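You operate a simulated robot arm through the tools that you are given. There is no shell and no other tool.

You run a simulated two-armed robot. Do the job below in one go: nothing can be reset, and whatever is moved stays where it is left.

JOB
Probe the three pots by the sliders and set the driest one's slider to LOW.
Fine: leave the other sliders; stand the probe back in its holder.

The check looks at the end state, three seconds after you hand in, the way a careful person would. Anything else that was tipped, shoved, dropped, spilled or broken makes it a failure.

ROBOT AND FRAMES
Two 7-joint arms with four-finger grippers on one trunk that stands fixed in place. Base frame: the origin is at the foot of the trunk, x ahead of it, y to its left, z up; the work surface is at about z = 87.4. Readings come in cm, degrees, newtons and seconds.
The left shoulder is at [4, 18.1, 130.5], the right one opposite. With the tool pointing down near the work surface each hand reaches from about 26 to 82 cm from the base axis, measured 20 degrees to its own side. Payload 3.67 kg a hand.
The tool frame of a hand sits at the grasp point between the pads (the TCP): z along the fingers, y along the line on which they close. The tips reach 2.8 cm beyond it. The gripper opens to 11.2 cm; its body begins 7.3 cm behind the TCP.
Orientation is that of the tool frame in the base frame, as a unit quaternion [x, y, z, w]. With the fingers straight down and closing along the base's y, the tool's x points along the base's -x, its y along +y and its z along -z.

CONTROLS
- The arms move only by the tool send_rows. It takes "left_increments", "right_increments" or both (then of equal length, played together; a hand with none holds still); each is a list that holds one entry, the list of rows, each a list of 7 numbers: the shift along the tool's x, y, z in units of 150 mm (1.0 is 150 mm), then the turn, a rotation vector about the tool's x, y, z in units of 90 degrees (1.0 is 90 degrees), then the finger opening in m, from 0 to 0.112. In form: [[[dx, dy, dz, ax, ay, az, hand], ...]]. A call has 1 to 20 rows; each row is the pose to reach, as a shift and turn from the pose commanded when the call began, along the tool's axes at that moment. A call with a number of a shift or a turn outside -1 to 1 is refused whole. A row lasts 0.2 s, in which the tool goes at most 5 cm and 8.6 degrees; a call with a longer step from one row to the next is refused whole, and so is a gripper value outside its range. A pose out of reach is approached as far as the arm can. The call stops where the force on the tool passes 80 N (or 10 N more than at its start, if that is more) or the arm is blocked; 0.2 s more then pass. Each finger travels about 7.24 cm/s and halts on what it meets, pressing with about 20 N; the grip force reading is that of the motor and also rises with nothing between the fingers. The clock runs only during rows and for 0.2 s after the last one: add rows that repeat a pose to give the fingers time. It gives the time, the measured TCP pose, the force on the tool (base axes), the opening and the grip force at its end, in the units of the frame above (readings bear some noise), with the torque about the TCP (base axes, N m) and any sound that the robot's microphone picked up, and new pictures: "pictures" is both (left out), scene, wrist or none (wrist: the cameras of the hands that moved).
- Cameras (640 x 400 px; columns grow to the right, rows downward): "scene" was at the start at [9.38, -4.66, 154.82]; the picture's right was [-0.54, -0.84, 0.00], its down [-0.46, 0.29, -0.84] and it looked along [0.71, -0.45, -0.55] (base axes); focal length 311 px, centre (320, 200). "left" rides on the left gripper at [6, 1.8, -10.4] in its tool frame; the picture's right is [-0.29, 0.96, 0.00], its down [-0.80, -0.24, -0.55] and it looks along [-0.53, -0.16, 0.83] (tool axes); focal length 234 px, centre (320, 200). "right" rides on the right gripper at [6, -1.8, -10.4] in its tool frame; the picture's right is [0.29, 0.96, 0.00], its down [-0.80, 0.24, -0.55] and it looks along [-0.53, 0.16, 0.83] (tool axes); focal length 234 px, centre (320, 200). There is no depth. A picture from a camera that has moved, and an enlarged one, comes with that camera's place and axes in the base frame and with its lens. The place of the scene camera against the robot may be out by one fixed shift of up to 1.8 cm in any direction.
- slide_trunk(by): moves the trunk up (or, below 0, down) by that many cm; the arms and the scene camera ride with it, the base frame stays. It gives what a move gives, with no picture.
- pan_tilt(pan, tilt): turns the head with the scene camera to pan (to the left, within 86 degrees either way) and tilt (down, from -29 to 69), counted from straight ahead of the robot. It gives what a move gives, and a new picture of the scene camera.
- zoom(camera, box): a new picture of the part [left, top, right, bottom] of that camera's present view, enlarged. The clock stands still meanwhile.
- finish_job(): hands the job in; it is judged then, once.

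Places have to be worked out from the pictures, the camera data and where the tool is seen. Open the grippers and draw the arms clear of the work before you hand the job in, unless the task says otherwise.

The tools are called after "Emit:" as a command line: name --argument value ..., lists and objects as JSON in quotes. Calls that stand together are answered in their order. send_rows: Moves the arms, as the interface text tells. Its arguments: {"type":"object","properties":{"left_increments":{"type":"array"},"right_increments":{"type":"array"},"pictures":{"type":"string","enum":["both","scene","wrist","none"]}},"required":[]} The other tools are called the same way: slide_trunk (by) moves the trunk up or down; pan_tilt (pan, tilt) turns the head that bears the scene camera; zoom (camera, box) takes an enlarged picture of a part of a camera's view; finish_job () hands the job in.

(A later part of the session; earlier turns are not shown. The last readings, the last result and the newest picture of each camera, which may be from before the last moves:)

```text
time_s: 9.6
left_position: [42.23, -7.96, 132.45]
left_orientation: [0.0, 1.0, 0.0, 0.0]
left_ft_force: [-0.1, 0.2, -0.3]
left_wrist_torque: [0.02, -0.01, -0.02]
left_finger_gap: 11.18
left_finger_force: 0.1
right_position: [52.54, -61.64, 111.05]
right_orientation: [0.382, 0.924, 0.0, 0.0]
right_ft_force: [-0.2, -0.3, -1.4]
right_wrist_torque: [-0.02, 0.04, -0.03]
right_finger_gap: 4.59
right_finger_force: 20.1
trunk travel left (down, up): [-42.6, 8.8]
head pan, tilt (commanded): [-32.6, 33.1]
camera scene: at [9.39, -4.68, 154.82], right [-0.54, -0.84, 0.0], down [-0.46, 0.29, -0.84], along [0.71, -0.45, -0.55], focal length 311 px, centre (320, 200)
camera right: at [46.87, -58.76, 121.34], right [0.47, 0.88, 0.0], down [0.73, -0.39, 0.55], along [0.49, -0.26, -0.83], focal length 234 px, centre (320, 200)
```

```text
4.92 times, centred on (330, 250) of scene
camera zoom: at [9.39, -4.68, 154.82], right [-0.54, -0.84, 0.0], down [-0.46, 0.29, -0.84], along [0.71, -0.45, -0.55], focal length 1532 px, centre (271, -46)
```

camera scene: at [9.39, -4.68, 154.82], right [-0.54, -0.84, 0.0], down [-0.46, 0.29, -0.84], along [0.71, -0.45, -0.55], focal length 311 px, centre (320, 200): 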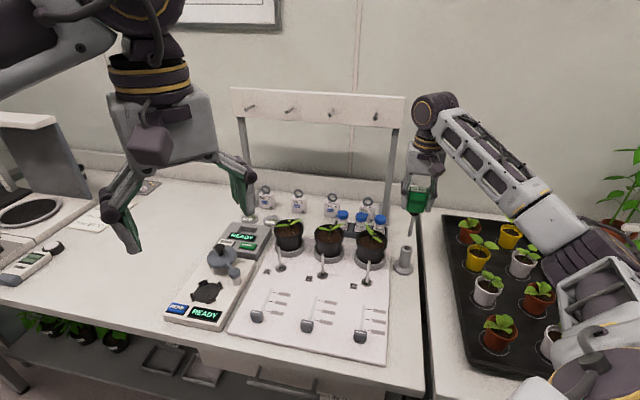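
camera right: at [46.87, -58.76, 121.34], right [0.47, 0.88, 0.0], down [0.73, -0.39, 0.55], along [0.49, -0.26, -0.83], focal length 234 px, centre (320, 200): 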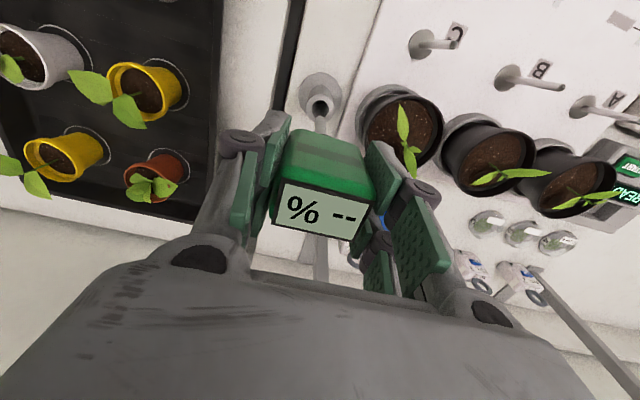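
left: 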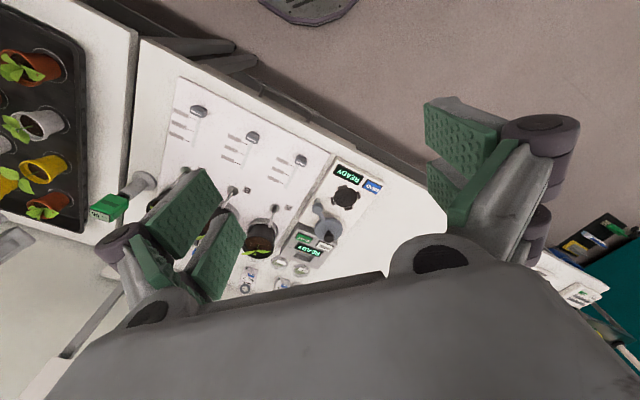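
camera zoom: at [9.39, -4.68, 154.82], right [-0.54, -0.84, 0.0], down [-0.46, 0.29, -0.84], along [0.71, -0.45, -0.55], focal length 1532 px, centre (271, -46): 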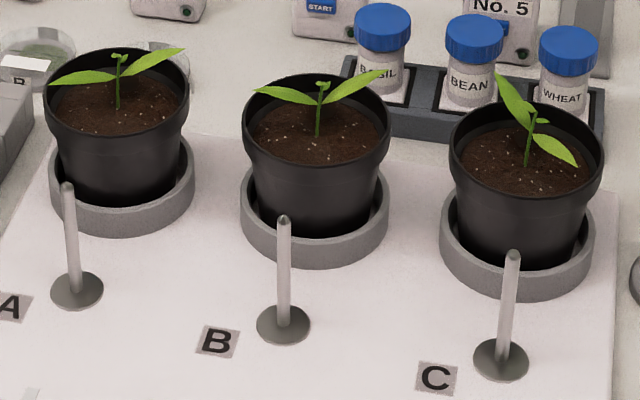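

Pot C's centre is about 9.7 cm along the tool's +y from the spike, with its plant at the centre and its leaves pointing front-right and back-left. I raise 3 cm, move the spike over the free front-left soil, then check.

Emit:
send_rows --right_increments '[[[0, 0, -0.1, 0, 0, 0, 0.02], [0, 0, -0.2, 0, 0, 0, 0.02], [0.02, 0.1, -0.2, 0, 0, 0, 0.02], [0.04, 0.22, -0.2, 0, 0, 0, 0.02], [0.06, 0.34, -0.2, 0, 0, 0, 0.02], [0.08, 0.46, -0.2, 0, 0, 0, 0.02], [0.1, 0.58, -0.2, 0, 0, 0, 0.02], [0.12, 0.68, -0.2, 0, 0, 0, 0.02], [0.127, 0.733, -0.2, 0, 0, 0, 0.02], [0.127, 0.733, -0.2, 0, 0, 0, 0.02]]]'

Emit:
zoom --camera "right" --box '[240, 40, 420, 180]'

Emit:
zoom --camera "scene" --box '[320, 140, 440, 285]'

```text
time_s: 11.8
left_position: [42.14, -8.03, 132.5]
left_orientation: [-0.001, 1.0, -0.001, 0.001]
left_ft_force: [-1.1, -0.4, 1.1]
left_wrist_torque: [0.03, 0.0, 0.01]
left_finger_gap: 11.21
left_finger_force: 0.3
right_position: [58.96, -52.46, 113.96]
right_orientation: [0.382, 0.924, 0.0, 0.0]
right_ft_force: [1.2, 0.5, -1.6]
right_wrist_torque: [0.0, 0.01, -0.01]
right_finger_gap: 4.56
right_finger_force: 20.4
trunk travel left (down, up): [-42.6, 8.8]
head pan, tilt (commanded): [-32.6, 33.1]
camera scene: at [9.39, -4.68, 154.82], right [-0.54, -0.84, 0.0], down [-0.46, 0.29, -0.84], along [0.71, -0.45, -0.55], focal length 311 px, centre (320, 200)
camera right: at [53.37, -49.64, 124.29], right [0.47, 0.88, 0.0], down [0.73, -0.39, 0.55], along [0.49, -0.26, -0.83], focal length 234 px, centre (320, 200)
```

scene: 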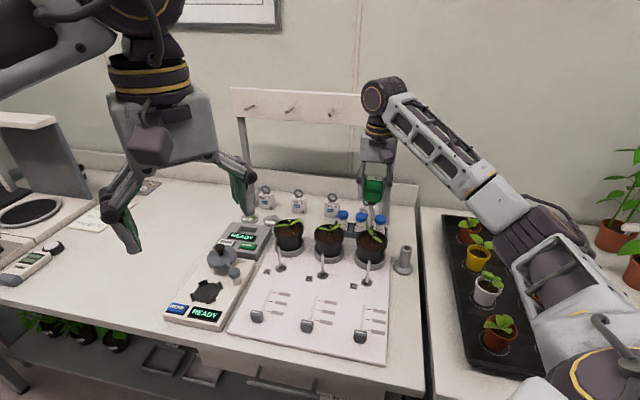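
right: 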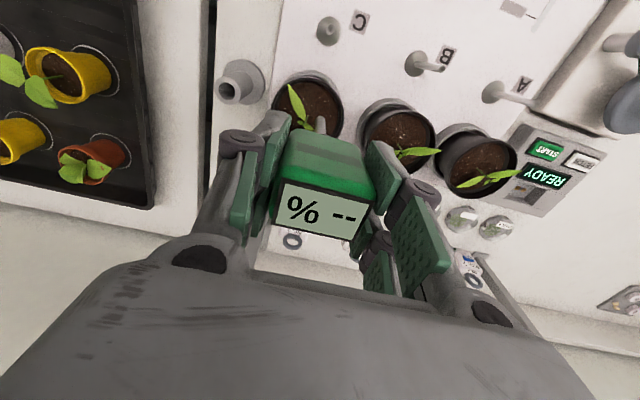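

```text
2.86 times, centred on (330, 110) of right
camera zoom: at [53.37, -49.64, 124.29], right [0.47, 0.88, 0.0], down [0.73, -0.39, 0.55], along [0.49, -0.26, -0.83], focal length 669 px, centre (291, 457)
```

zoom: 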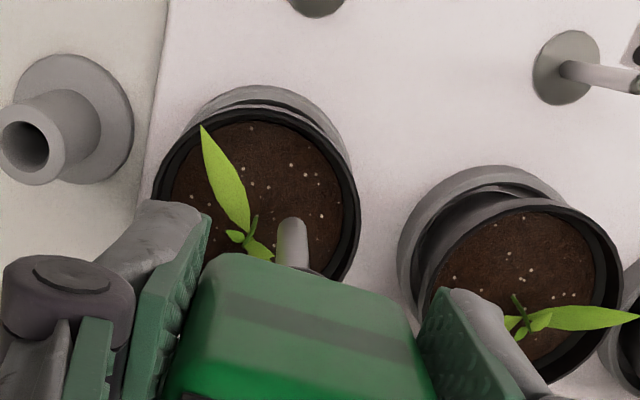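

```text
2.76 times, centred on (380, 212) of scene
camera zoom: at [9.39, -4.68, 154.82], right [-0.54, -0.84, 0.0], down [-0.46, 0.29, -0.84], along [0.71, -0.45, -0.55], focal length 859 px, centre (154, 166)
```

zoom: 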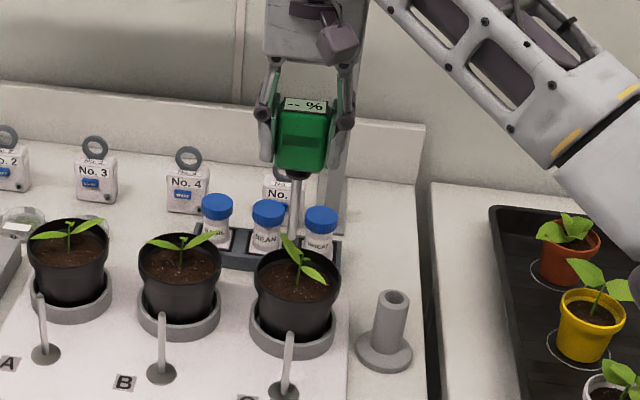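

The spike is over free soil in pot C, about 2 cm front-left of the stem and clear of the leaves. I lower it slowly until it is about 1 cm into the soil, then check the force and display.

Emit:
send_rows --right_increments '[[[0, 0, 0.1, 0, 0, 0, 0.02], [0, 0, 0.2, 0, 0, 0, 0.02], [0, 0, 0.3, 0, 0, 0, 0.02], [0, 0, 0.37, 0, 0, 0, 0.02], [0, 0, 0.42, 0, 0, 0, 0.02], [0, 0, 0.46, 0, 0, 0, 0.02], [0, 0, 0.5, 0, 0, 0, 0.02], [0, 0, 0.53, 0, 0, 0, 0.02]]]'

Emit:
zoom --camera "right" --box '[240, 60, 420, 260]'

Emit:
zoom --camera "scene" --box '[330, 170, 430, 285]'

```text
time_s: 13.6
left_position: [41.92, -7.83, 132.67]
left_orientation: [-0.001, 1.0, -0.001, 0.001]
left_ft_force: [0.0, -0.2, -0.8]
left_wrist_torque: [0.0, -0.01, 0.04]
left_finger_gap: 11.2
left_finger_force: 0.0
right_position: [58.9, -52.42, 106.28]
right_orientation: [0.383, 0.924, 0.001, 0.002]
right_ft_force: [0.2, 0.5, 14.2]
right_wrist_torque: [-0.02, -0.03, -0.02]
right_finger_gap: 4.58
right_finger_force: 19.6
trunk travel left (down, up): [-42.6, 8.8]
head pan, tilt (commanded): [-32.6, 33.1]
camera scene: at [9.19, -4.49, 154.86], right [-0.54, -0.84, 0.0], down [-0.46, 0.29, -0.84], along [0.71, -0.45, -0.55], focal length 311 px, centre (320, 200)
camera right: at [53.21, -49.54, 116.61], right [0.47, 0.88, 0.0], down [0.73, -0.39, 0.56], along [0.49, -0.26, -0.83], focal length 234 px, centre (320, 200)
```

scene: 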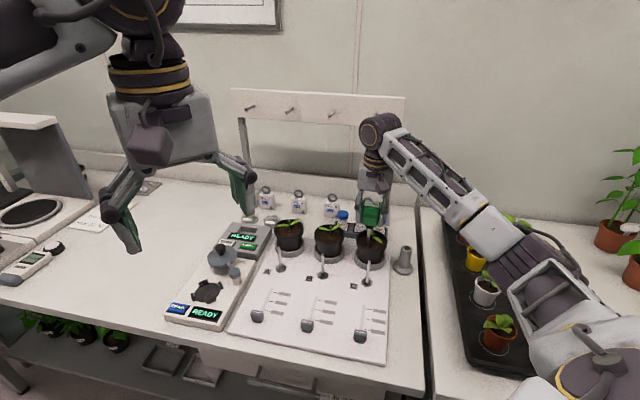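
right: 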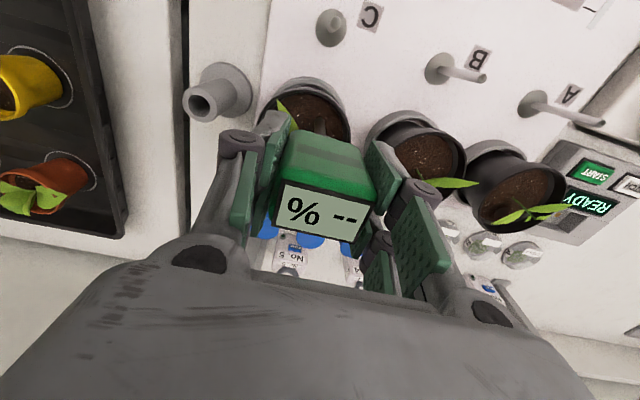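

```text
2.00 times, centred on (330, 160) of right
camera zoom: at [53.21, -49.54, 116.61], right [0.47, 0.88, 0.0], down [0.73, -0.39, 0.56], along [0.49, -0.26, -0.83], focal length 468 px, centre (300, 280)
```

zoom: 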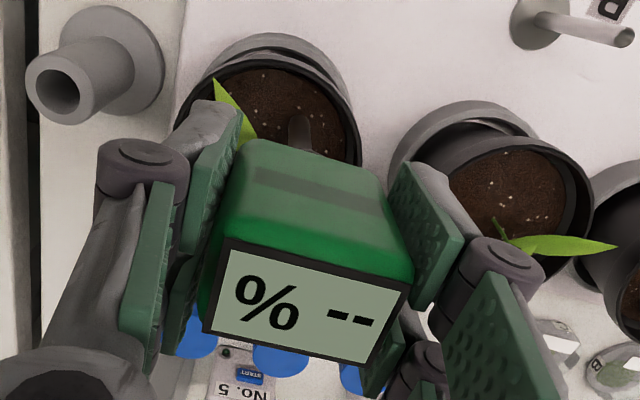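

```text
3.48 times, centred on (380, 228) of scene
camera zoom: at [9.19, -4.49, 154.86], right [-0.54, -0.84, 0.0], down [-0.46, 0.29, -0.84], along [0.71, -0.45, -0.55], focal length 1082 px, centre (111, 104)
```

zoom: 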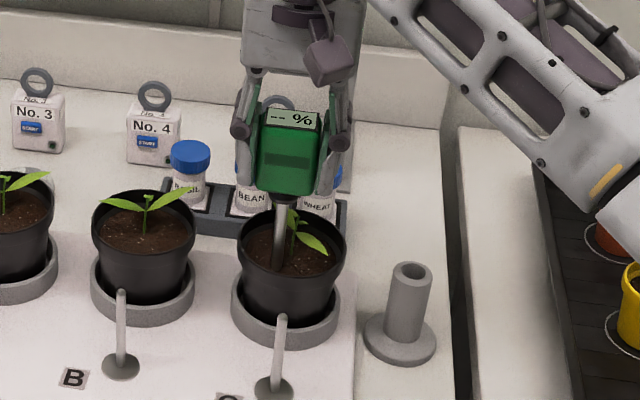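

There is 14 N of soil resistance, the pot is steady and the grip hasn't slipped; the display still shows "--". I push 0.8 cm deeper.

Emit:
send_rows --right_increments '[[[0, 0, 0.02, 0, 0, 0, 0.02], [0, 0, 0.04, 0, 0, 0, 0.02], [0, 0, 0.055, 0, 0, 0, 0.02], [0, 0, 0.055, 0, 0, 0, 0.02]]]' --pictures "wrist"

Emit:
zoom --camera "scene" --box '[330, 170, 430, 285]'

```text
time_s: 14.6
left_position: [42.11, -7.82, 132.49]
left_orientation: [0.0, 1.0, -0.001, 0.001]
left_ft_force: [0.5, -0.1, 0.0]
left_wrist_torque: [0.01, 0.01, -0.01]
left_finger_gap: 11.2
left_finger_force: 0.0
right_position: [58.83, -52.42, 105.33]
right_orientation: [0.383, 0.924, -0.001, 0.001]
right_ft_force: [0.5, 0.2, 12.7]
right_wrist_torque: [-0.02, -0.03, -0.03]
right_finger_gap: 4.56
right_finger_force: 19.8
trunk travel left (down, up): [-42.6, 8.8]
head pan, tilt (commanded): [-32.6, 33.1]
camera right: at [53.2, -49.56, 115.65], right [0.47, 0.88, 0.0], down [0.73, -0.39, 0.56], along [0.49, -0.26, -0.83], focal length 234 px, centre (320, 200)
```

right: 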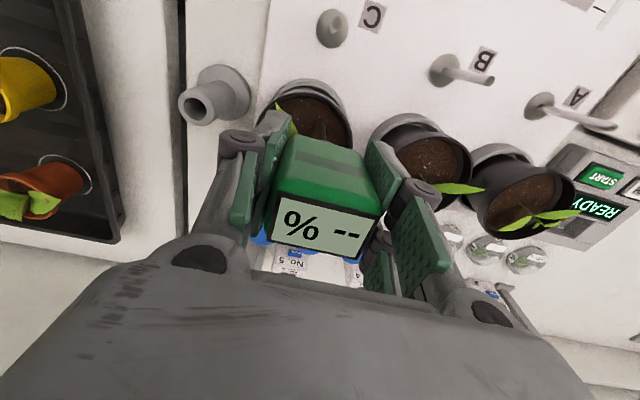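

```text
3.48 times, centred on (380, 228) of scene
camera zoom: at [9.25, -4.54, 154.84], right [-0.54, -0.84, 0.0], down [-0.46, 0.29, -0.84], along [0.71, -0.45, -0.55], focal length 1082 px, centre (111, 104)
```

zoom: 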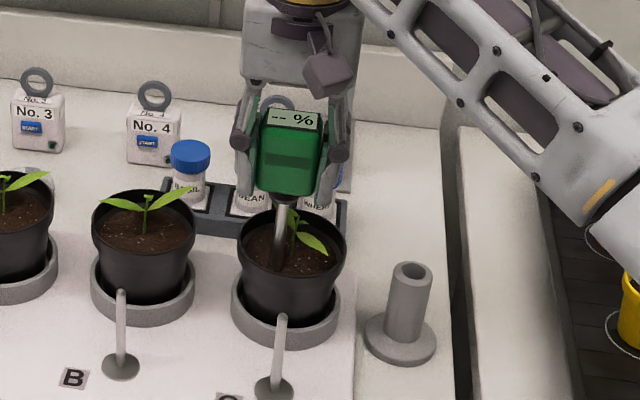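

The wrist view suggests the probe is sliding up in the grip instead of going deeper, with force steady at 13 N. I zoom in on the spike and soil before doing anything else.

Emit:
zoom --camera "scene" --box '[350, 190, 410, 260]'

Emit:
zoom --camera "right" --box '[250, 60, 370, 160]'

Emit:
zoom --camera "left" --box '[100, 150, 300, 350]'

```text
5.71 times, centred on (380, 225) of scene
camera zoom: at [9.25, -4.54, 154.84], right [-0.54, -0.84, 0.0], down [-0.46, 0.29, -0.84], along [0.71, -0.45, -0.55], focal length 1778 px, centre (-23, 57)
```

zoom: 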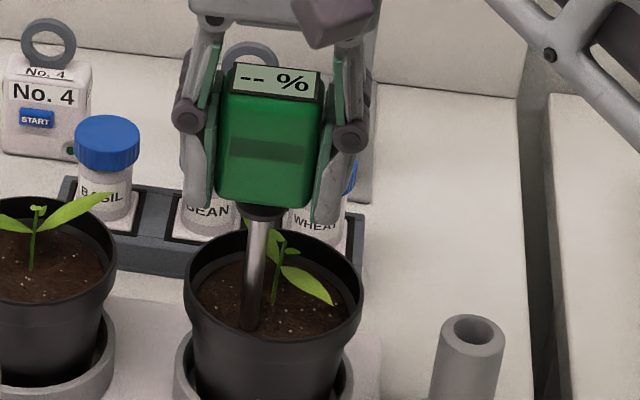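

```text
4.00 times, centred on (310, 110) of right
camera zoom: at [53.2, -49.56, 115.65], right [0.47, 0.88, 0.0], down [0.73, -0.39, 0.56], along [0.49, -0.26, -0.83], focal length 937 px, centre (360, 560)
```

zoom: 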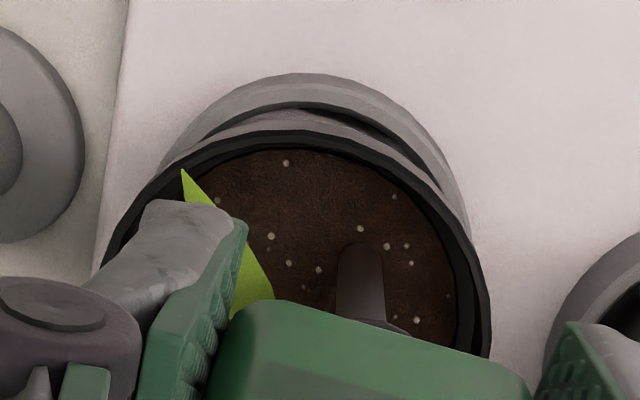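

```text
2.00 times, centred on (200, 250) of left
camera zoom: at [36.08, -5.96, 142.98], right [0.29, 0.96, 0.0], down [0.8, -0.24, 0.55], along [0.53, -0.16, -0.83], focal length 468 px, centre (560, 100)
```

zoom: 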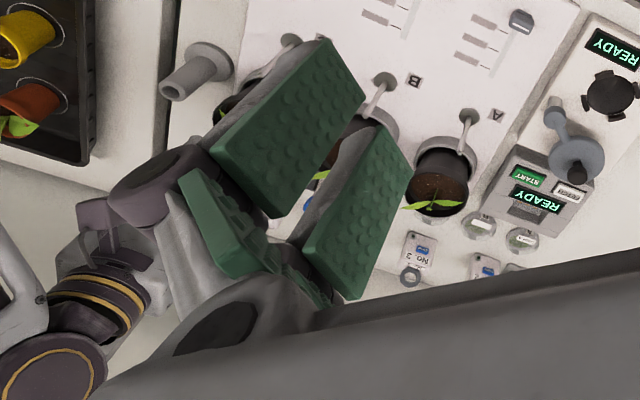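

The spike seems to rest on the soil surface. I hold the pose for 3 s to see whether the reading needs time to settle.

Emit:
send_rows --right_increments '[[[0, 0, 0, 0, 0, 0, 0.02], [0, 0, 0, 0, 0, 0, 0.02], [0, 0, 0, 0, 0, 0, 0.02], [0, 0, 0, 0, 0, 0, 0.02], [0, 0, 0, 0, 0, 0, 0.02], [0, 0, 0, 0, 0, 0, 0.02], [0, 0, 0, 0, 0, 0, 0.02], [0, 0, 0, 0, 0, 0, 0.02], [0, 0, 0, 0, 0, 0, 0.02], [0, 0, 0, 0, 0, 0, 0.02], [0, 0, 0, 0, 0, 0, 0.02], [0, 0, 0, 0, 0, 0, 0.02], [0, 0, 0, 0, 0, 0, 0.02], [0, 0, 0, 0, 0, 0, 0.02]]]' --pictures "wrist"

Emit:
zoom --camera "scene" --box '[350, 190, 410, 260]'

```text
time_s: 17.6
left_position: [42.14, -7.84, 132.61]
left_orientation: [0.0, 1.0, 0.001, 0.0]
left_ft_force: [0.0, -0.5, -0.2]
left_wrist_torque: [-0.02, 0.0, 0.0]
left_finger_gap: 11.18
left_finger_force: 0.1
right_position: [58.87, -52.46, 105.24]
right_orientation: [0.383, 0.924, 0.0, 0.0]
right_ft_force: [0.3, -0.8, 12.0]
right_wrist_torque: [-0.04, -0.04, 0.01]
right_finger_gap: 4.56
right_finger_force: 20.4
trunk travel left (down, up): [-42.6, 8.8]
head pan, tilt (commanded): [-32.6, 33.1]
camera right: at [53.21, -49.55, 115.64], right [0.47, 0.88, 0.0], down [0.73, -0.39, 0.55], along [0.49, -0.26, -0.83], focal length 234 px, centre (320, 200)
```

right: 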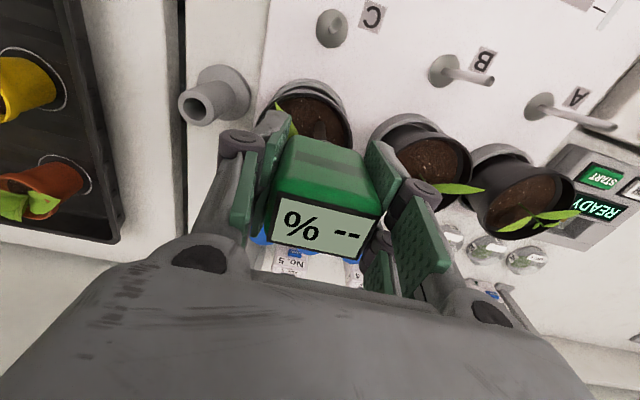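

```text
5.71 times, centred on (380, 225) of scene
camera zoom: at [9.26, -4.55, 154.84], right [-0.54, -0.84, 0.0], down [-0.46, 0.29, -0.84], along [0.71, -0.45, -0.55], focal length 1778 px, centre (-23, 57)
```

zoom: 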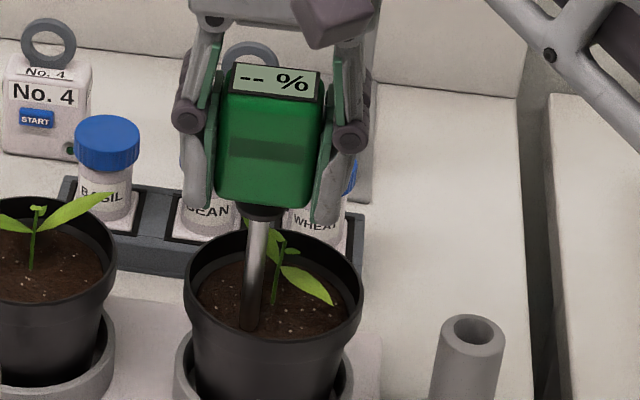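

Nothing changes: 12 N with no penetration and no reading. I lift the spike off the soil and look at the soil surfaces from above for a dent or an intended probing spot.

Emit:
send_rows --right_increments '[[[0, 0, -0.03, 0, 0, 0, 0.02], [0, 0, -0.08, 0, 0, 0, 0.02], [0, 0, -0.2, 0, 0, 0, 0.02], [0, 0, -0.35, 0, 0, 0, 0.02], [0, 0, -0.5, 0, 0, 0, 0.02], [0, 0, -0.6, 0, 0, 0, 0.02], [0, 0, -0.6, 0, 0, 0, 0.02]]]' --pictures "wrist"

Emit:
zoom --camera "right" --box '[260, 60, 360, 150]'

Emit:
zoom --camera "right" --box '[350, 80, 530, 220]'

Emit:
zoom --camera "scene" --box '[350, 215, 400, 265]'

Emit:
zoom --camera "scene" --box '[350, 140, 430, 260]'

```text
time_s: 19.2
left_position: [42.25, -7.99, 132.5]
left_orientation: [0.0, 1.0, 0.0, 0.0]
left_ft_force: [0.0, -0.1, 0.2]
left_wrist_torque: [0.03, 0.04, 0.02]
left_finger_gap: 11.18
left_finger_force: 0.1
right_position: [58.89, -52.57, 114.14]
right_orientation: [0.383, 0.924, 0.0, 0.0]
right_ft_force: [0.1, 0.5, -1.4]
right_wrist_torque: [-0.03, 0.02, 0.0]
right_finger_gap: 4.57
right_finger_force: 19.8
trunk travel left (down, up): [-42.6, 8.8]
head pan, tilt (commanded): [-32.6, 33.1]
camera right: at [53.33, -49.67, 124.55], right [0.47, 0.88, 0.0], down [0.73, -0.39, 0.55], along [0.49, -0.26, -0.83], focal length 234 px, centre (320, 200)
```

right: 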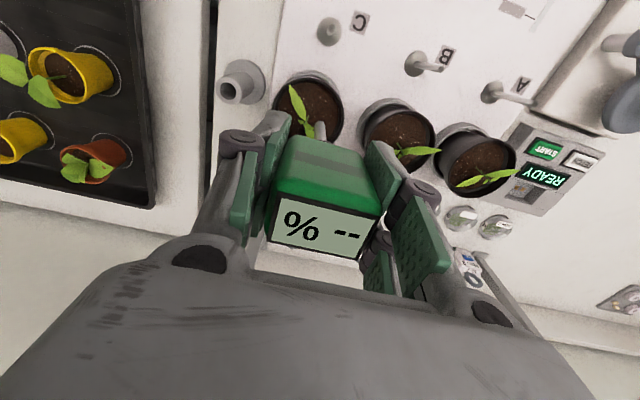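

```text
4.44 times, centred on (310, 105) of right
camera zoom: at [53.33, -49.67, 124.55], right [0.47, 0.88, 0.0], down [0.73, -0.39, 0.55], along [0.49, -0.26, -0.83], focal length 1041 px, centre (364, 622)
```

zoom: 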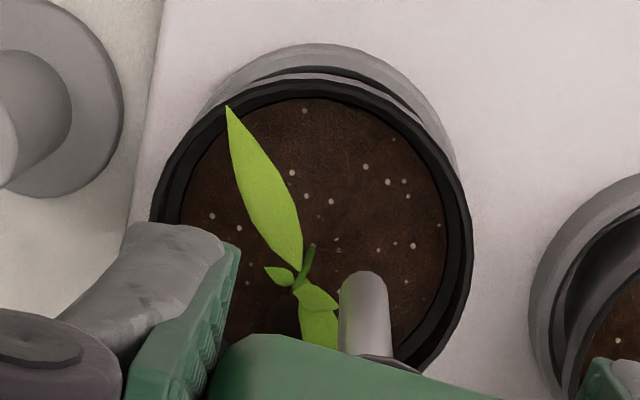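

```text
2.86 times, centred on (440, 150) of right
camera zoom: at [53.33, -49.67, 124.55], right [0.47, 0.88, 0.0], down [0.73, -0.39, 0.55], along [0.49, -0.26, -0.83], focal length 669 px, centre (-23, 343)
```

zoom: 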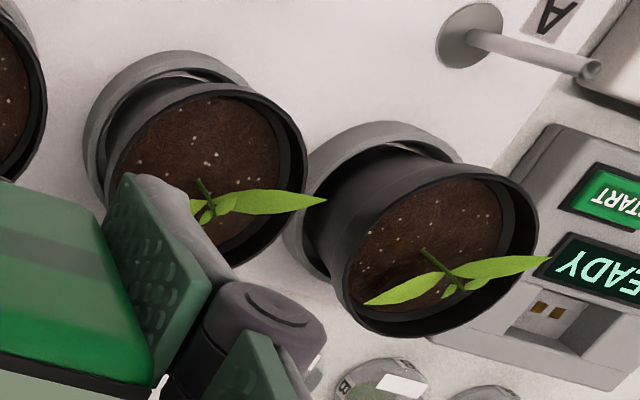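

```text
8.00 times, centred on (375, 240) of scene
camera zoom: at [9.41, -4.7, 154.82], right [-0.54, -0.84, 0.0], down [-0.46, 0.29, -0.84], along [0.71, -0.45, -0.55], focal length 2490 px, centre (-120, -120)
```

zoom: 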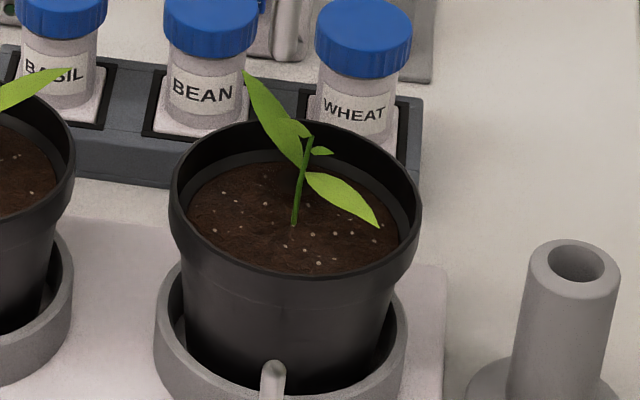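

```text
3.33 times, centred on (390, 200) of scene
camera zoom: at [9.41, -4.7, 154.82], right [-0.54, -0.84, 0.0], down [-0.46, 0.29, -0.84], along [0.71, -0.45, -0.55], focal length 1037 px, centre (87, 200)
```

zoom: 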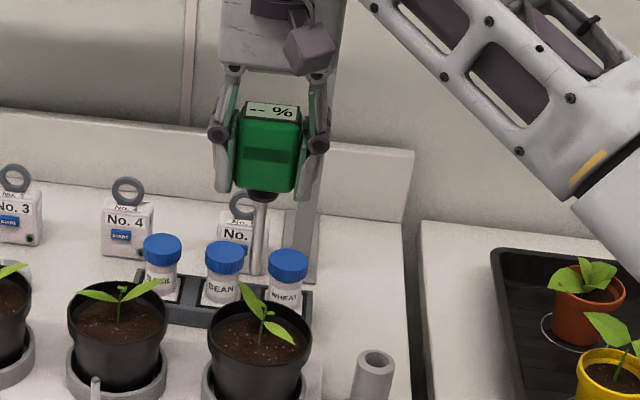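

The soil is uniform with no dent, and the probe slid about 0.9 cm up in the grip. I zoom on the free spike to compare its length with the visible length during contact.

Emit:
zoom --camera "scene" --box '[345, 160, 405, 230]'

Emit:
zoom --camera "right" --box '[250, 100, 400, 270]'

```text
5.71 times, centred on (375, 195) of scene
camera zoom: at [9.41, -4.7, 154.82], right [-0.54, -0.84, 0.0], down [-0.46, 0.29, -0.84], along [0.71, -0.45, -0.55], focal length 1778 px, centre (6, 229)
```

zoom: 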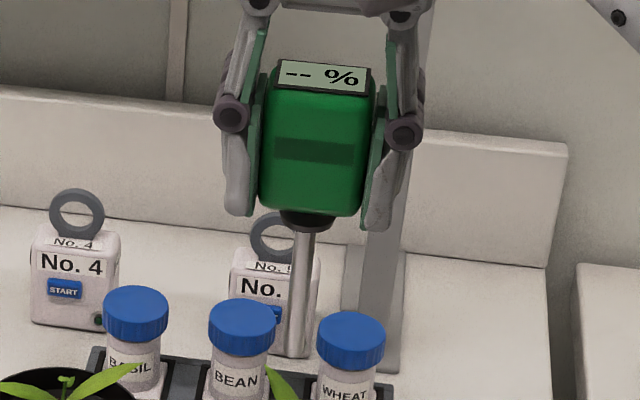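

```text
2.35 times, centred on (325, 185) of right
camera zoom: at [53.33, -49.67, 124.55], right [0.47, 0.88, 0.0], down [0.73, -0.39, 0.55], along [0.49, -0.26, -0.83], focal length 551 px, centre (308, 235)
```

zoom: 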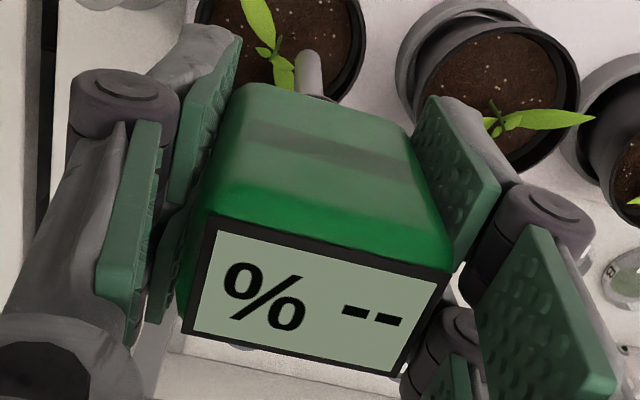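

The spike hasn't entered the soil at all: friction in the grip gives way at about 13 N. A firmer push needs the palm behind the probe's top, so I take the probe back to its holder to regrip it lower with the palm on top.

Emit:
send_rows --right_increments '[[[-0.02, -0.1, 0, 0, 0, 0, 0.02], [-0.04, -0.22, 0, 0, 0, 0, 0.02], [-0.06, -0.34, 0, 0, 0, 0, 0.02], [-0.08, -0.46, 0, 0, 0, 0, 0.02], [-0.1, -0.58, 0, 0, 0, 0, 0.02], [-0.12, -0.68, 0, 0, 0, 0, 0.02], [-0.127, -0.733, 0, 0, 0, 0, 0.02], [-0.127, -0.733, 0.1, 0, 0, 0, 0.02], [-0.127, -0.733, 0.2, 0, 0, 0, 0.02], [-0.127, -0.733, 0.3, 0, 0, 0, 0.02], [-0.127, -0.733, 0.3, 0, 0, 0, 0.02]]]'

Emit:
zoom --camera "right" --box '[280, 60, 380, 150]'

Emit:
zoom --camera "scene" --box '[380, 190, 440, 280]'

```text
time_s: 21.6
left_position: [42.18, -7.89, 132.55]
left_orientation: [0.0, 1.0, 0.0, 0.0]
left_ft_force: [-1.0, -0.4, 0.7]
left_wrist_torque: [-0.01, -0.03, 0.0]
left_finger_gap: 11.2
left_finger_force: 0.1
right_position: [52.47, -61.59, 109.66]
right_orientation: [0.383, 0.924, 0.0, 0.0]
right_ft_force: [-1.3, -0.7, -0.7]
right_wrist_torque: [0.03, 0.01, -0.02]
right_finger_gap: 4.56
right_finger_force: 20.3
trunk travel left (down, up): [-42.6, 8.8]
head pan, tilt (commanded): [-32.6, 33.1]
camera scene: at [9.4, -4.66, 154.82], right [-0.54, -0.84, 0.0], down [-0.46, 0.29, -0.84], along [0.71, -0.45, -0.55], focal length 311 px, centre (320, 200)
camera right: at [46.93, -58.76, 120.07], right [0.47, 0.88, 0.0], down [0.73, -0.39, 0.55], along [0.49, -0.26, -0.83], focal length 234 px, centre (320, 200)
```

scene: 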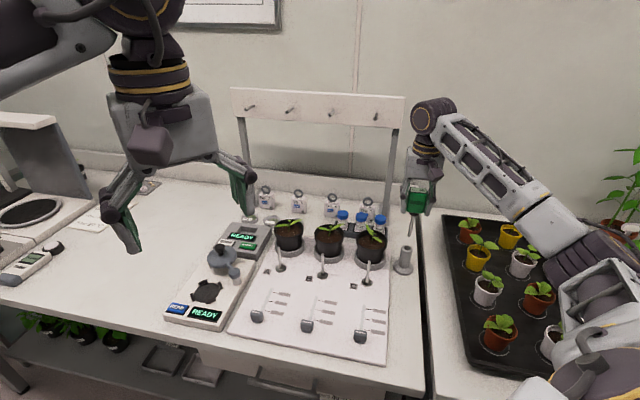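
right: 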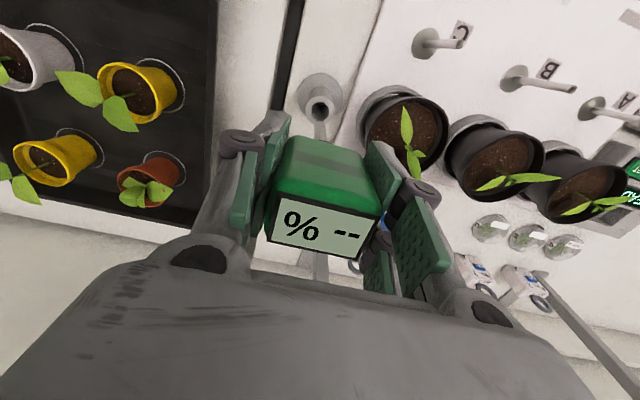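

```text
4.44 times, centred on (330, 105) of right
camera zoom: at [46.93, -58.76, 120.07], right [0.47, 0.88, 0.0], down [0.73, -0.39, 0.55], along [0.49, -0.26, -0.83], focal length 1041 px, centre (276, 622)
```

zoom: 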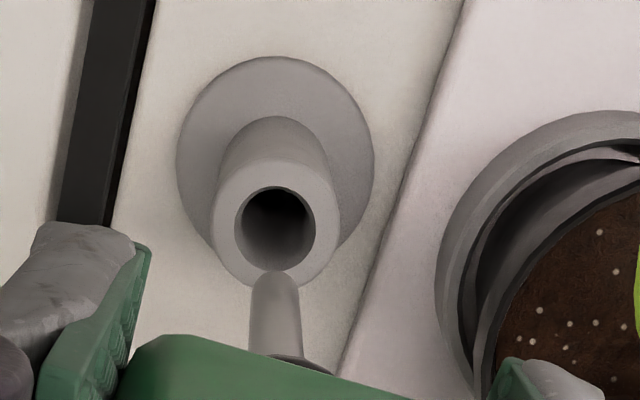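

```text
4.44 times, centred on (410, 235) of scene
camera zoom: at [9.4, -4.66, 154.82], right [-0.54, -0.84, 0.0], down [-0.46, 0.29, -0.84], along [0.71, -0.45, -0.55], focal length 1383 px, centre (-80, 44)
```

zoom: 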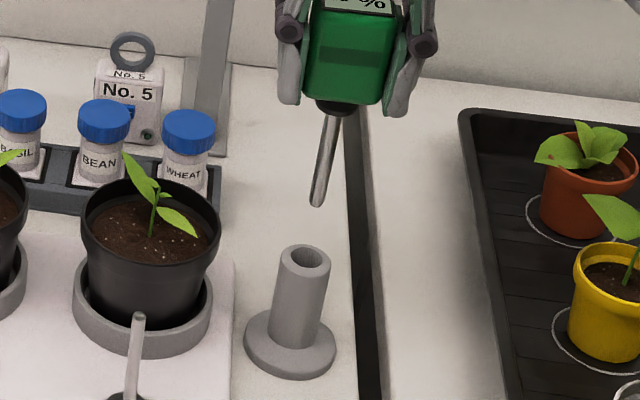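

The spike hangs over the bore. I lower it into the holder slowly to just above the seat.

Emit:
send_rows --right_increments '[[[0, 0, 0.08, 0, 0, 0, 0.02], [0, 0, 0.16, 0, 0, 0, 0.02], [0, 0, 0.24, 0, 0, 0, 0.02], [0, 0, 0.34, 0, 0, 0, 0.02], [0, 0, 0.44, 0, 0, 0, 0.02], [0, 0, 0.54, 0, 0, 0, 0.02], [0, 0, 0.62, 0, 0, 0, 0.02], [0, 0, 0.68, 0, 0, 0, 0.02], [0, 0, 0.705, 0, 0, 0, 0.02]]]'

Emit:
zoom --camera "scene" --box '[380, 190, 440, 280]'

```text
time_s: 23.6
left_position: [42.1, -7.95, 132.56]
left_orientation: [0.0, 1.0, 0.001, 0.0]
left_ft_force: [-0.1, 0.0, -0.3]
left_wrist_torque: [-0.02, 0.02, -0.01]
left_finger_gap: 11.22
left_finger_force: 0.0
right_position: [52.51, -61.62, 99.06]
right_orientation: [0.382, 0.924, 0.0, 0.0]
right_ft_force: [0.4, 0.5, -1.0]
right_wrist_torque: [0.0, -0.03, 0.01]
right_finger_gap: 4.57
right_finger_force: 19.5
trunk travel left (down, up): [-42.6, 8.8]
head pan, tilt (commanded): [-32.6, 33.1]
camera scene: at [9.4, -4.67, 154.82], right [-0.54, -0.84, 0.0], down [-0.46, 0.29, -0.84], along [0.71, -0.45, -0.55], focal length 311 px, centre (320, 200)
camera right: at [46.93, -58.74, 109.43], right [0.47, 0.88, 0.0], down [0.73, -0.39, 0.55], along [0.49, -0.26, -0.83], focal length 234 px, centre (320, 200)
```

scene: 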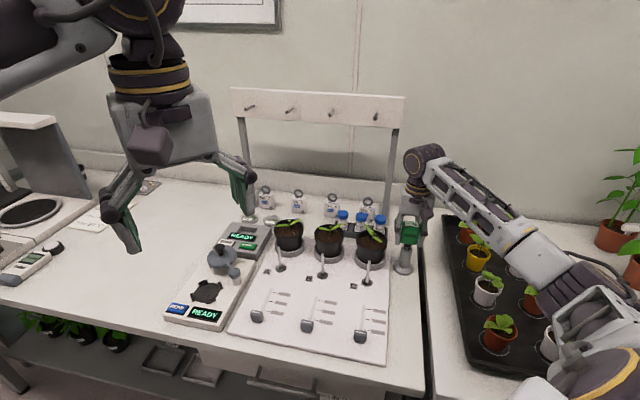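
right: 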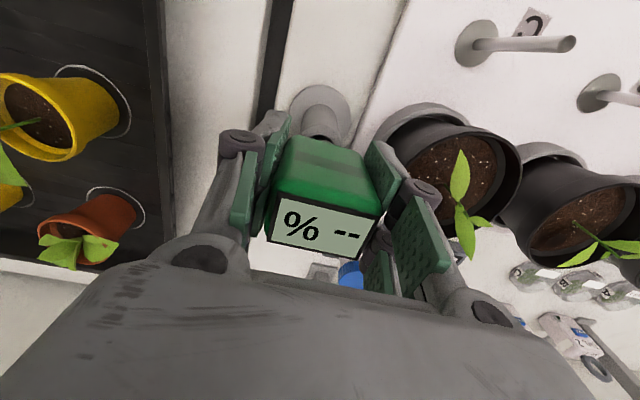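

```text
4.44 times, centred on (410, 235) of scene
camera zoom: at [9.4, -4.67, 154.82], right [-0.54, -0.84, 0.0], down [-0.46, 0.29, -0.84], along [0.71, -0.45, -0.55], focal length 1383 px, centre (-80, 44)
```

zoom: 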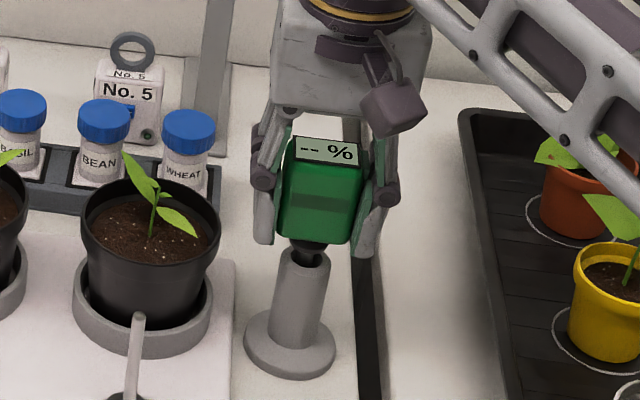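

It isn't seated yet (no upward force). I continue down in small steps.

Emit:
send_rows --right_increments '[[[0, 0, 0.01, 0, 0, 0, 0.02], [0, 0, 0.02, 0, 0, 0, 0.02], [0, 0, 0.03, 0, 0, 0, 0.02]]]' --pictures "none"

Emit:
zoom --camera "scene" --box '[380, 190, 440, 280]'

```text
time_s: 24.4
left_position: [42.1, -7.87, 132.51]
left_orientation: [-0.001, 1.0, 0.0, 0.001]
left_ft_force: [-0.3, -0.4, 0.5]
left_wrist_torque: [0.02, -0.01, -0.03]
left_finger_gap: 11.21
left_finger_force: 0.1
right_position: [52.43, -61.64, 98.74]
right_orientation: [0.382, 0.924, 0.0, 0.0]
right_ft_force: [-0.9, 0.1, -1.8]
right_wrist_torque: [0.04, 0.0, 0.02]
right_finger_gap: 4.57
right_finger_force: 20.3
trunk travel left (down, up): [-42.6, 8.8]
head pan, tilt (commanded): [-32.6, 33.1]
```

```text
4.44 times, centred on (410, 235) of scene
camera zoom: at [9.39, -4.67, 154.82], right [-0.54, -0.84, 0.0], down [-0.46, 0.29, -0.84], along [0.71, -0.45, -0.55], focal length 1383 px, centre (-80, 44)
```

zoom: 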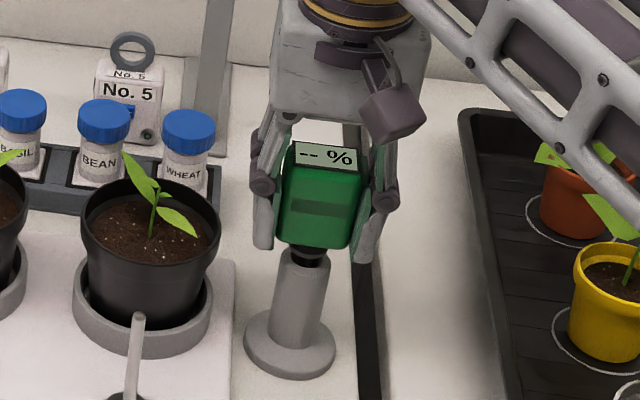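

Emit:
send_rows --right_increments '[[[0, 0, 0.01, 0, 0, 0, 0.02], [0, 0, 0.02, 0, 0, 0, 0.02], [0, 0, 0.025, 0, 0, 0, 0.02]]]' --pictures "none"

```text
time_s: 25.2
left_position: [42.1, -7.91, 132.71]
left_orientation: [0.001, 1.0, -0.001, 0.001]
left_ft_force: [-0.3, 0.1, -0.7]
left_wrist_torque: [0.0, 0.01, -0.01]
left_finger_gap: 11.18
left_finger_force: 0.1
right_position: [52.45, -61.52, 98.64]
right_orientation: [0.383, 0.924, -0.001, 0.001]
right_ft_force: [0.9, -0.1, 12.3]
right_wrist_torque: [-0.12, -0.12, 0.02]
right_finger_gap: 4.58
right_finger_force: 21.3
trunk travel left (down, up): [-42.6, 8.8]
head pan, tilt (commanded): [-32.6, 33.1]
```

The probe is seated (12 N upward). I ease up slightly, open the fingers to 5.8 cm and slide the hand down around the body so the palm comes close to its top.

Emit:
send_rows --right_increments '[[[0, 0, -0.02, 0, 0, 0, 0.02], [0, 0, -0.02, 0, 0, 0, 0.058], [0, 0, -0.02, 0, 0, 0, 0.058], [0, 0, -0.02, 0, 0, 0, 0.058]]]' --pictures "wrist"

Emit:
zoom --camera "scene" --box '[380, 190, 440, 280]'

```text
time_s: 26.2
left_position: [42.11, -7.97, 132.49]
left_orientation: [0.001, 1.0, 0.0, -0.001]
left_ft_force: [-0.2, 0.0, 0.3]
left_wrist_torque: [0.01, -0.02, 0.0]
left_finger_gap: 11.21
left_finger_force: 0.1
right_position: [52.46, -61.6, 98.56]
right_orientation: [0.383, 0.924, 0.0, 0.0]
right_ft_force: [-0.2, -0.5, 0.3]
right_wrist_torque: [-0.02, 0.02, -0.02]
right_finger_gap: 5.82
right_finger_force: 0.1
trunk travel left (down, up): [-42.6, 8.8]
head pan, tilt (commanded): [-32.6, 33.1]
camera right: at [46.91, -58.78, 108.91], right [0.47, 0.88, 0.0], down [0.73, -0.39, 0.55], along [0.49, -0.26, -0.83], focal length 234 px, centre (320, 200)
```

right: 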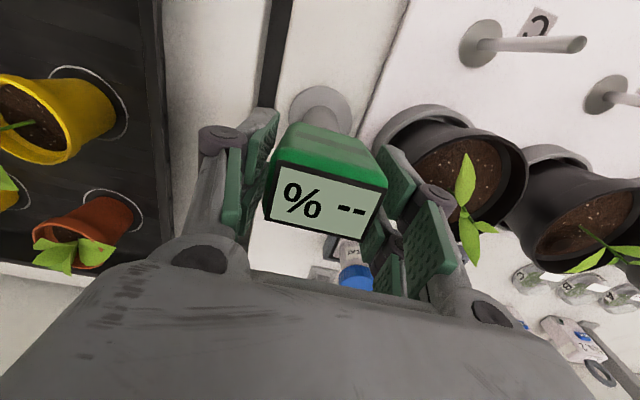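

```text
4.44 times, centred on (410, 235) of scene
camera zoom: at [9.41, -4.69, 154.82], right [-0.54, -0.84, 0.0], down [-0.46, 0.29, -0.84], along [0.71, -0.45, -0.55], focal length 1383 px, centre (-80, 44)
```

zoom: 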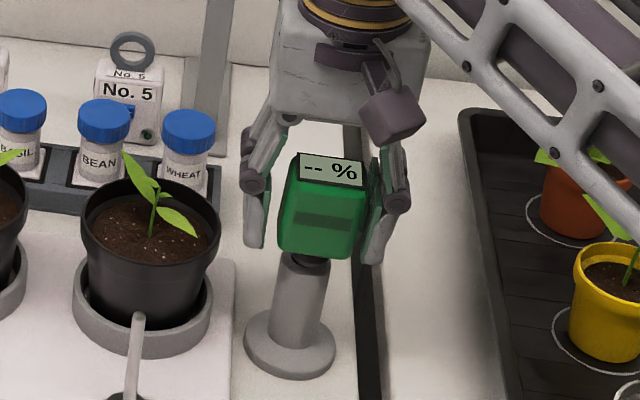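

On release the probe settled into its holder with a slight forward lean of about 7–8°. I tilt the hand to match the lean and slide down along its axis until the palm is just above the probe's top.

Emit:
send_rows --right_increments '[[[0.01, -0.013, 0.02, 0, -0.03, 0, 0.058], [0.02, -0.013, 0.06, 0, -0.06, 0, 0.058], [0.03, -0.013, 0.1, 0, -0.0856, 0, 0.058], [0.033, -0.013, 0.14, 0, -0.0856, 0, 0.058], [0.033, -0.013, 0.18, 0, -0.0856, 0, 0.058], [0.033, -0.013, 0.21, 0, -0.0856, 0, 0.058], [0.033, -0.013, 0.225, 0, -0.0856, 0, 0.058]]]'

Emit:
zoom --camera "scene" --box '[380, 190, 440, 280]'

Emit:
zoom --camera "right" --box '[200, 120, 440, 300]'

```text
time_s: 27.8
left_position: [42.21, -7.93, 132.58]
left_orientation: [0.0, 1.0, 0.0, 0.0]
left_ft_force: [-0.1, 0.4, -0.2]
left_wrist_torque: [0.0, 0.03, -0.04]
left_finger_gap: 11.21
left_finger_force: 0.0
right_position: [51.98, -61.4, 95.28]
right_orientation: [0.382, 0.922, -0.026, 0.062]
right_ft_force: [0.2, -0.8, -0.2]
right_wrist_torque: [-0.01, -0.03, -0.02]
right_finger_gap: 5.78
right_finger_force: 0.1
trunk travel left (down, up): [-42.6, 8.8]
head pan, tilt (commanded): [-32.6, 33.1]
camera scene: at [9.39, -4.66, 154.82], right [-0.54, -0.84, 0.0], down [-0.46, 0.29, -0.84], along [0.71, -0.45, -0.55], focal length 311 px, centre (320, 200)
camera right: at [45.48, -57.59, 104.68], right [0.48, 0.88, -0.04], down [0.68, -0.34, 0.66], along [0.56, -0.34, -0.75], focal length 234 px, centre (320, 200)
```

scene: 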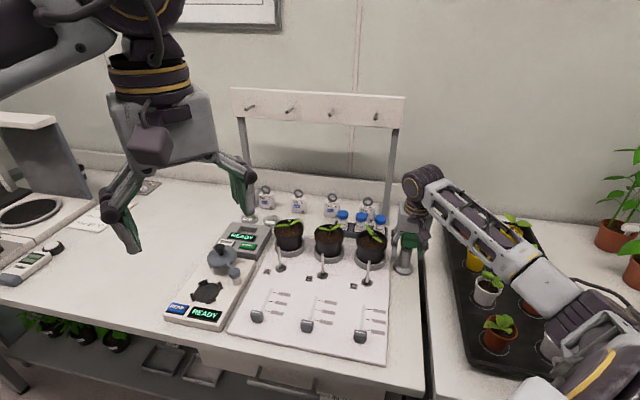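
right: 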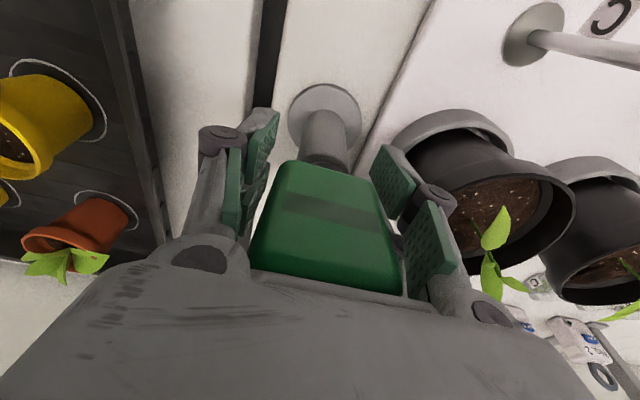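

```text
4.44 times, centred on (410, 235) of scene
camera zoom: at [9.39, -4.66, 154.82], right [-0.54, -0.84, 0.0], down [-0.46, 0.29, -0.84], along [0.71, -0.45, -0.55], focal length 1383 px, centre (-80, 44)
```

zoom: 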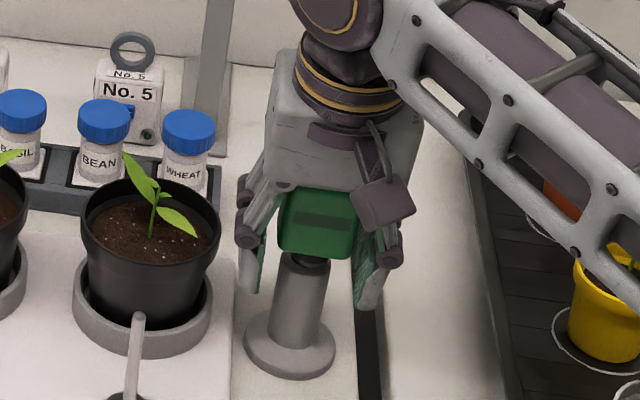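

```text
2.22 times, centred on (320, 210) of right
camera zoom: at [45.48, -57.59, 104.68], right [0.48, 0.88, -0.04], down [0.68, -0.34, 0.66], along [0.56, -0.34, -0.75], focal length 520 px, centre (320, 178)
```

zoom: 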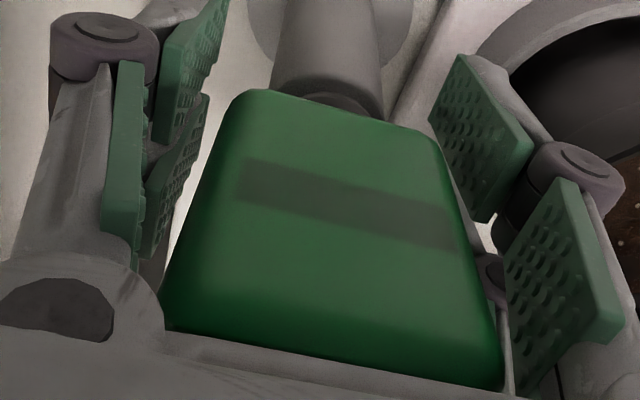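

The palm is just over the display, which is hidden now. I come down in small steps until it touches.

Emit:
send_rows --right_increments '[[[0, 0, 0.008, 0, 0, 0, 0.058], [0, 0, 0.016, 0, 0, 0, 0.058], [0, 0, 0.024, 0, 0, 0, 0.058]]]' --pictures "none"

```text
time_s: 28.6
left_position: [42.26, -7.99, 132.55]
left_orientation: [0.0, 1.0, 0.0, -0.001]
left_ft_force: [0.3, 0.2, 0.4]
left_wrist_torque: [-0.03, -0.01, 0.0]
left_finger_gap: 11.2
left_finger_force: 0.0
right_position: [52.0, -61.36, 94.89]
right_orientation: [0.382, 0.922, -0.026, 0.063]
right_ft_force: [0.4, 0.5, 0.3]
right_wrist_torque: [-0.02, 0.0, 0.0]
right_finger_gap: 5.81
right_finger_force: 0.1
trunk travel left (down, up): [-42.6, 8.8]
head pan, tilt (commanded): [-32.6, 33.1]
```

Emit:
send_rows --right_increments '[[[0, 0, 0.007, 0, 0, 0, 0.058], [0, 0, 0.014, 0, 0, 0, 0.058], [0, 0, 0.02, 0, 0, 0, 0.058]]]' --pictures "none"

```text
time_s: 29.4
left_position: [42.09, -7.86, 132.64]
left_orientation: [0.0, 1.0, 0.001, 0.0]
left_ft_force: [-0.3, 0.0, -0.4]
left_wrist_torque: [0.01, 0.0, -0.03]
left_finger_gap: 11.2
left_finger_force: 0.2
right_position: [52.05, -61.33, 94.73]
right_orientation: [0.382, 0.922, -0.026, 0.063]
right_ft_force: [-0.9, 0.0, 4.9]
right_wrist_torque: [0.02, -0.02, -0.01]
right_finger_gap: 5.82
right_finger_force: 0.0
trunk travel left (down, up): [-42.6, 8.8]
head pan, tilt (commanded): [-32.6, 33.1]
```

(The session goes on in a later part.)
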